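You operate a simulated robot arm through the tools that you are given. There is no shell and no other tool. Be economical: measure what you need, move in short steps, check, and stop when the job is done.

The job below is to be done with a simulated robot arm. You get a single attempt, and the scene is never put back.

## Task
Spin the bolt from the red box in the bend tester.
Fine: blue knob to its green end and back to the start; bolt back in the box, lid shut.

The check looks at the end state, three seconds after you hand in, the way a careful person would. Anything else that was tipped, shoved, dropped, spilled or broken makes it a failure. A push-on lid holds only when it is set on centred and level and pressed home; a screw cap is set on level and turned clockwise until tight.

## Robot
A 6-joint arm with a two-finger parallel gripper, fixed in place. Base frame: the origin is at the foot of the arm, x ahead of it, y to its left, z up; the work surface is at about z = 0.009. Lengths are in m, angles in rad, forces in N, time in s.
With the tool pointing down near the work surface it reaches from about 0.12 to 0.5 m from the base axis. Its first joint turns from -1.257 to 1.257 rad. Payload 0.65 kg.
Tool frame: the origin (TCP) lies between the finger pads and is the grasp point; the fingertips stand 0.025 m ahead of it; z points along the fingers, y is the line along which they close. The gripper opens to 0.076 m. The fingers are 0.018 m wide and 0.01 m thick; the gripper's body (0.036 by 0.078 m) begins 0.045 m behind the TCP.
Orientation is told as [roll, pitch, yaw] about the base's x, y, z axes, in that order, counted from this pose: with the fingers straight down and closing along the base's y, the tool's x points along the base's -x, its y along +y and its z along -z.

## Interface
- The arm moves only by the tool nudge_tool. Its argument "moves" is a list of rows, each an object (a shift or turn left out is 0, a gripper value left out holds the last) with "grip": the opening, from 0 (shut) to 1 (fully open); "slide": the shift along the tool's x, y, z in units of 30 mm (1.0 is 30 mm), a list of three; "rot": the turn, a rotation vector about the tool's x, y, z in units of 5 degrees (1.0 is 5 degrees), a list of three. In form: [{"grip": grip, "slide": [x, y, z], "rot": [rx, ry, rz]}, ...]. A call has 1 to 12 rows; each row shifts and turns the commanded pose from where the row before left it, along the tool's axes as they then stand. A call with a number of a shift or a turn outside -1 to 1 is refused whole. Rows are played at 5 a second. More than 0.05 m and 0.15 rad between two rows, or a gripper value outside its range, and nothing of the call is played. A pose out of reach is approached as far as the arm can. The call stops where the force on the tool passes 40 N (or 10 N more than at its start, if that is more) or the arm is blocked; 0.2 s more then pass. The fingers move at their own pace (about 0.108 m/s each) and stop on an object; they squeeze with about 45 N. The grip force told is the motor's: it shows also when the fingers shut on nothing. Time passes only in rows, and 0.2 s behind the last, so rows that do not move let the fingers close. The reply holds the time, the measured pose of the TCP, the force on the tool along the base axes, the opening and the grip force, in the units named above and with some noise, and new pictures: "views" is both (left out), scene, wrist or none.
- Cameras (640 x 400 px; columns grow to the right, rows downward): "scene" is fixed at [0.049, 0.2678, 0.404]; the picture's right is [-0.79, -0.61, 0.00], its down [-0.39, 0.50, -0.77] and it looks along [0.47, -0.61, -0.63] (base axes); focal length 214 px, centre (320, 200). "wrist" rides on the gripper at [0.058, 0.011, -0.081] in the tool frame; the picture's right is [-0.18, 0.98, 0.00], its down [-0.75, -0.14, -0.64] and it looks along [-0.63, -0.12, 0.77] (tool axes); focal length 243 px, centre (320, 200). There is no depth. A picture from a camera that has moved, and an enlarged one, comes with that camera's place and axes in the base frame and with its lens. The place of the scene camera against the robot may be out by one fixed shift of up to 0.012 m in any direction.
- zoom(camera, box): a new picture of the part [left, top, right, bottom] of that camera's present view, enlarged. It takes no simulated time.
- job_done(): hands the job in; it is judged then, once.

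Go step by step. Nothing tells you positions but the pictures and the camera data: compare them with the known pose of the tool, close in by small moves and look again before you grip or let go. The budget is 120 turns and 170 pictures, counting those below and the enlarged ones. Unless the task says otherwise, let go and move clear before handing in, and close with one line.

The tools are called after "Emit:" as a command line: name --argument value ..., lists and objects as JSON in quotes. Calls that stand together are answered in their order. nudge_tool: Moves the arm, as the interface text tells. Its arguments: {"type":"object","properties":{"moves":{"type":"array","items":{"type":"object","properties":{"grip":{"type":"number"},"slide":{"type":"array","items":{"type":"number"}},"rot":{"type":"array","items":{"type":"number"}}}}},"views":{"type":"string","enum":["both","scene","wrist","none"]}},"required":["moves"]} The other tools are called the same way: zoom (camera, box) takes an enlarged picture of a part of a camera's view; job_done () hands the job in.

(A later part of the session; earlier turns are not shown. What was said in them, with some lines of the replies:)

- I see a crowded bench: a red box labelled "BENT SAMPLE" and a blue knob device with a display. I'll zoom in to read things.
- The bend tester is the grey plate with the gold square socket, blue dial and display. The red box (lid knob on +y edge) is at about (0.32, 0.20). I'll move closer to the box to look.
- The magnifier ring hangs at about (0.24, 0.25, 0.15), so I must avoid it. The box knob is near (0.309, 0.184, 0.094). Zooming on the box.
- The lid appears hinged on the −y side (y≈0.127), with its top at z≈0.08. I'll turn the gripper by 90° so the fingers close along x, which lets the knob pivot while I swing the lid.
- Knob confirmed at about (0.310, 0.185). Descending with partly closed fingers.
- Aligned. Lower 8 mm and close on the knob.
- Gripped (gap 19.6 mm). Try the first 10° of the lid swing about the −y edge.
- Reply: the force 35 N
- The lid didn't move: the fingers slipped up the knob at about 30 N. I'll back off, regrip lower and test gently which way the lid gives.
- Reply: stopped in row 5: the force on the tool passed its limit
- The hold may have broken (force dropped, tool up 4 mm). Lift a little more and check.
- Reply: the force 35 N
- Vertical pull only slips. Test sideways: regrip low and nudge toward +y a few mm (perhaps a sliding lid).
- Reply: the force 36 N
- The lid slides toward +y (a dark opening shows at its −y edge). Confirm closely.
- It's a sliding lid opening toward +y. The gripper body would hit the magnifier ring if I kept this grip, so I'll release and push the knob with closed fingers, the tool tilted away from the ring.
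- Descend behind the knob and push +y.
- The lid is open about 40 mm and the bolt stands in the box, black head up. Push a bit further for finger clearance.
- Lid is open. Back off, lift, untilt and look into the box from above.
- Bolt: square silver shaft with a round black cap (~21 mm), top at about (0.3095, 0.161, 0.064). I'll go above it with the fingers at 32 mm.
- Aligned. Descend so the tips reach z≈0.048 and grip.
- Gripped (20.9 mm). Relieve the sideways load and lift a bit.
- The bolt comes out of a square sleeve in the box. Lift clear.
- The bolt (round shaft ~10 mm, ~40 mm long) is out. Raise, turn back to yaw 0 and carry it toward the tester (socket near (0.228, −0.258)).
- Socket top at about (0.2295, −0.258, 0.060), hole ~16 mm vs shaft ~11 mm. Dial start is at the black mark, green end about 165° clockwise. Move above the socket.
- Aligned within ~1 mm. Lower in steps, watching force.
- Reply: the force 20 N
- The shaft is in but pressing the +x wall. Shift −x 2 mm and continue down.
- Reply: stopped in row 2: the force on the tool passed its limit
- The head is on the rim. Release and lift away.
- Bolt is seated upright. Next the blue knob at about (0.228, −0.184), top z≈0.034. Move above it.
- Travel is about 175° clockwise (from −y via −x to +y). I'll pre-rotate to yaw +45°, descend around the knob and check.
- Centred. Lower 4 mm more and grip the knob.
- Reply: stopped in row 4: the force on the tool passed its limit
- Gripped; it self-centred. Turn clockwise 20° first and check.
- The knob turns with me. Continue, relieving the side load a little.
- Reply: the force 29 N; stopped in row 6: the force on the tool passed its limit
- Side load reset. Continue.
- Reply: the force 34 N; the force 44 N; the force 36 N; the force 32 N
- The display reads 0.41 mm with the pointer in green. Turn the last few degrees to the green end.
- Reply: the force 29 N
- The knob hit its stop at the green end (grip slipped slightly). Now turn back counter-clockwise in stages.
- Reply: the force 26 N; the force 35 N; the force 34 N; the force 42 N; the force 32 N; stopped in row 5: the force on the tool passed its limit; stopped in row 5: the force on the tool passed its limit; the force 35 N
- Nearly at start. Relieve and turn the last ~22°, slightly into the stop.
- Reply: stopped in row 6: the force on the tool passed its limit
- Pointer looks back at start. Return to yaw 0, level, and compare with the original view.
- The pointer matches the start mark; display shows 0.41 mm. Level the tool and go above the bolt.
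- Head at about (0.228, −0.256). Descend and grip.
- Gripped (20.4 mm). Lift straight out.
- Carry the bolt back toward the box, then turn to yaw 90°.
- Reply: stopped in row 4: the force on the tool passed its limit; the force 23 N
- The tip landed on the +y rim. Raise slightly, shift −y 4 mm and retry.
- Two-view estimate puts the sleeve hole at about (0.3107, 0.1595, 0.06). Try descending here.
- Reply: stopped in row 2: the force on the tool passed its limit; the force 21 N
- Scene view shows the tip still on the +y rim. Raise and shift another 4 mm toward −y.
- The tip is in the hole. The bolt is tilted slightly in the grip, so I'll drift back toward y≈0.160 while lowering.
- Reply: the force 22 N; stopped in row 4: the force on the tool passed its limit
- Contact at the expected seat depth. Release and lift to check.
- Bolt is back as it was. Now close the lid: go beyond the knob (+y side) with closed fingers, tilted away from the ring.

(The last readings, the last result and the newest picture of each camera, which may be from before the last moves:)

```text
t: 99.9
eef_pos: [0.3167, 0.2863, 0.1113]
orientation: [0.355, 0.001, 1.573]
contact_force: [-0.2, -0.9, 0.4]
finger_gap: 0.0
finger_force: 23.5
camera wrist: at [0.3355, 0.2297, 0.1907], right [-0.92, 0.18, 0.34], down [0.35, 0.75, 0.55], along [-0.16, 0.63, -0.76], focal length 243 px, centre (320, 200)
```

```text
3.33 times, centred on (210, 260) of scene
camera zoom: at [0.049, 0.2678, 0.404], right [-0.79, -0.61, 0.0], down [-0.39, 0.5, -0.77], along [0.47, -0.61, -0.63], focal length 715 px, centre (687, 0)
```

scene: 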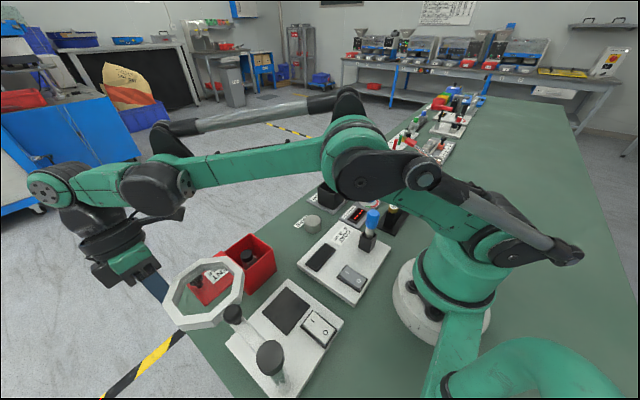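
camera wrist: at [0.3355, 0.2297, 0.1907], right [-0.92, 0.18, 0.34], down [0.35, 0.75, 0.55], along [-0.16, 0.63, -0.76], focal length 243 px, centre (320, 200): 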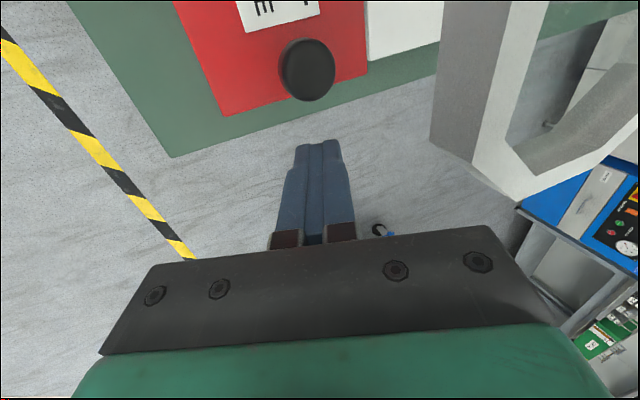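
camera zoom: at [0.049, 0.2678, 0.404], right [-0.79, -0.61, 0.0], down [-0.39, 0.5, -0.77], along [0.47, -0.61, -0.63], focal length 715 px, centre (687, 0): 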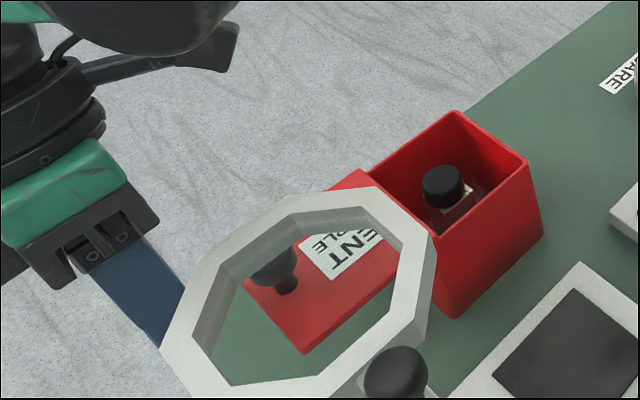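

Push toward −y.

Emit:
nudge_tool --moves '[{"slide": [0.4, 0, 0]}, {"slide": [0.4, 0, 0]}, {"slide": [0.4, 0, 0]}, {"slide": [0.4, 0, 0]}, {"slide": [0.4, 0, 0]}, {"slide": [0.4, 0, 0]}, {}]'

Emit:
zoom --camera "scene" --box '[160, 200, 290, 310]'

```text
t: 101.5
eef_pos: [0.3163, 0.215, 0.1116]
orientation: [0.354, 0.001, 1.572]
contact_force: [0.1, -0.3, -0.2]
finger_gap: 0.0
finger_force: 23.0
camera wrist: at [0.3348, 0.1579, 0.1911], right [-0.92, 0.18, 0.34], down [0.35, 0.75, 0.55], along [-0.16, 0.63, -0.76], focal length 243 px, centre (320, 200)
```

scene: 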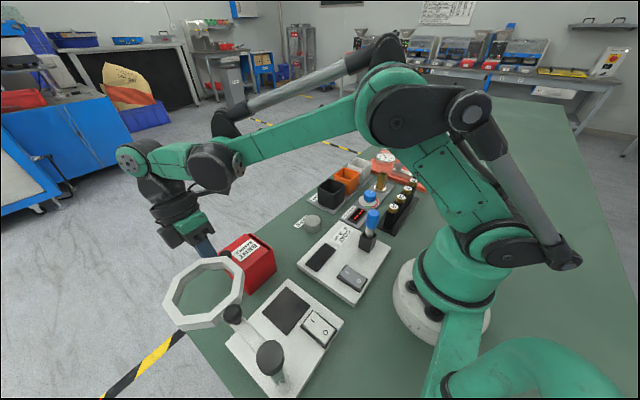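
wrist: 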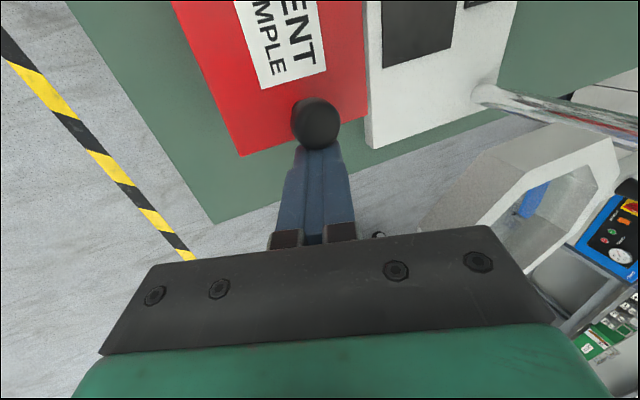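

```text
3.64 times, centred on (225, 255) of scene
camera zoom: at [0.049, 0.2678, 0.404], right [-0.79, -0.61, 0.0], down [-0.39, 0.5, -0.77], along [0.47, -0.61, -0.63], focal length 780 px, centre (666, 0)
```

zoom: 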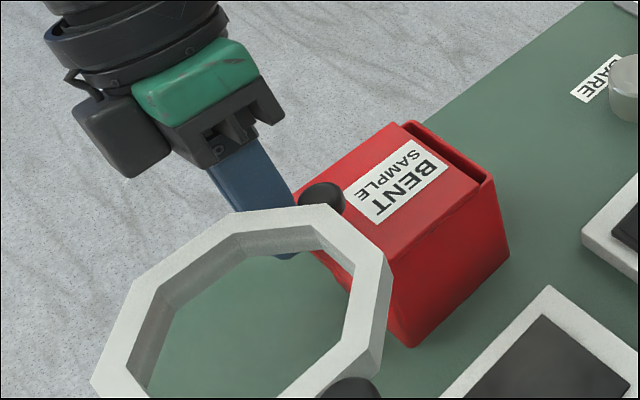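

Sliding well; about 10 mm remain. Push in small steps to the stop.

Emit:
nudge_tool --moves '[{"slide": [0.15, 0, 0]}, {"slide": [0.1, 0, 0]}, {"slide": [0.07, 0, 0]}, {"slide": [0.05, 0, 0]}, {"slide": [0.05, 0, 0]}, {}]'

Emit:
zoom --camera "scene" --box '[190, 210, 300, 310]'

```text
t: 102.9
eef_pos: [0.3176, 0.2026, 0.1109]
orientation: [0.352, -0.003, 1.574]
contact_force: [8.2, 27.2, 10.2]
finger_gap: 0.0001
finger_force: 23.5
camera wrist: at [0.3349, 0.1458, 0.19], right [-0.92, 0.18, 0.34], down [0.35, 0.75, 0.56], along [-0.16, 0.63, -0.76], focal length 243 px, centre (320, 200)
```

scene: 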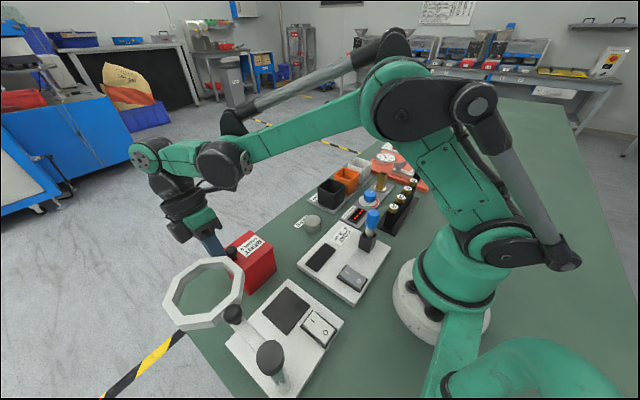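
wrist: 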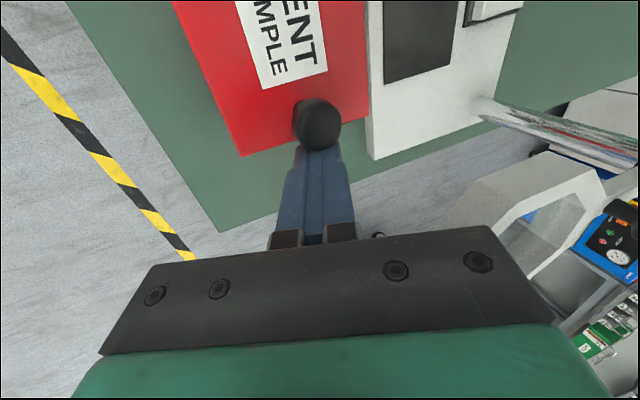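

```text
4.00 times, centred on (245, 260) of scene
camera zoom: at [0.049, 0.2678, 0.404], right [-0.79, -0.61, 0.0], down [-0.39, 0.5, -0.77], along [0.47, -0.61, -0.63], focal length 858 px, centre (620, -40)
```

zoom: 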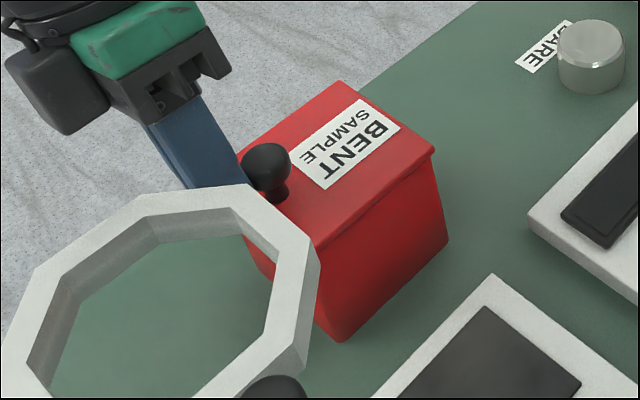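

The lid is hard against its stop. Back off, lift clear and take a last look.

Emit:
nudge_tool --moves '[{"slide": [-0.6, 0, 0]}, {"slide": [0, 0, -0.9]}, {"slide": [0, 0, -0.9]}, {"slide": [0, 0, -0.9]}, {"slide": [0, 0, -0.9]}, {"rot": [1, 0, 0]}, {"rot": [1, 0, 0]}, {"rot": [1, 0, 0]}, {"rot": [1, 0, 0]}, {"slide": [0.9, 0, 0]}, {"slide": [0.9, 0, 0]}, {}]'

Emit:
zoom --camera "scene" --box '[190, 210, 300, 310]'

Emit:
zoom --camera "scene" --box '[320, 130, 440, 230]'

```text
t: 105.5
eef_pos: [0.3565, 0.1662, 0.2119]
orientation: [0.002, 0.0, 1.573]
contact_force: [-0.4, 0.6, 0.1]
finger_gap: 0.0
finger_force: 23.7
camera wrist: at [0.3454, 0.1086, 0.2928], right [-0.98, 0.18, 0.0], down [0.14, 0.75, 0.64], along [0.11, 0.63, -0.77], focal length 243 px, centre (320, 200)
```

scene: 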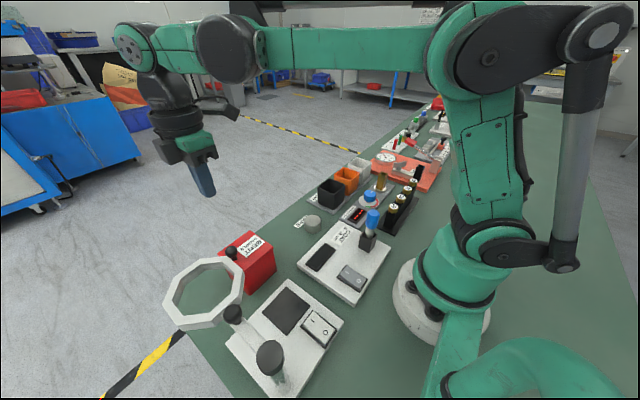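
wrist: 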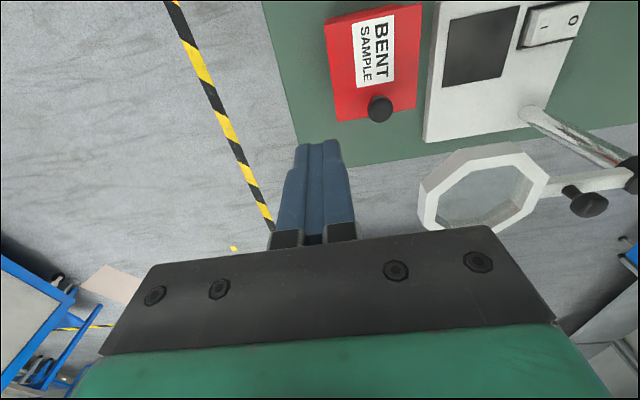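

```text
4.00 times, centred on (245, 260) of scene
camera zoom: at [0.049, 0.2678, 0.404], right [-0.79, -0.61, 0.0], down [-0.39, 0.5, -0.77], along [0.47, -0.61, -0.63], focal length 858 px, centre (620, -40)
```

zoom: 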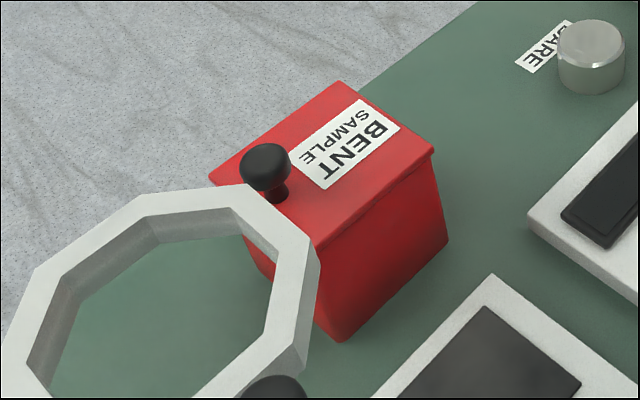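

```text
4.00 times, centred on (380, 180) of scene
camera zoom: at [0.049, 0.2678, 0.404], right [-0.79, -0.61, 0.0], down [-0.39, 0.5, -0.77], along [0.47, -0.61, -0.63], focal length 858 px, centre (80, 280)
```

zoom: 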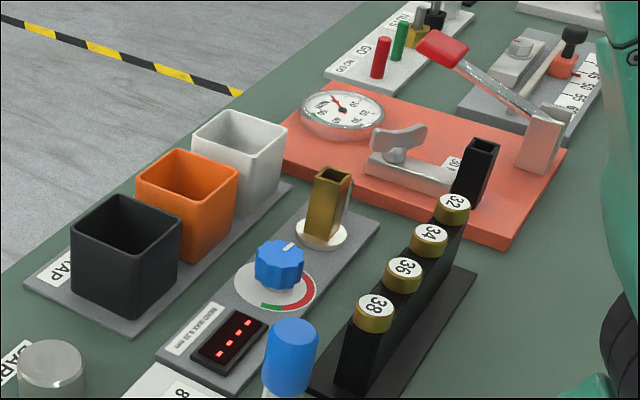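

The lid is shut with the bolt inside, the blue knob is back at its start, the socket is empty and nothing else has moved. I'm handing in.

Emit:
job_done

```text
The job is handed in.
```

I spun the bolt in the bend tester: the blue knob went to its green end and back to the start, the display read 0.41 mm against the 0.20 mm maximum, and the bolt is back in the red box with the lid shut.
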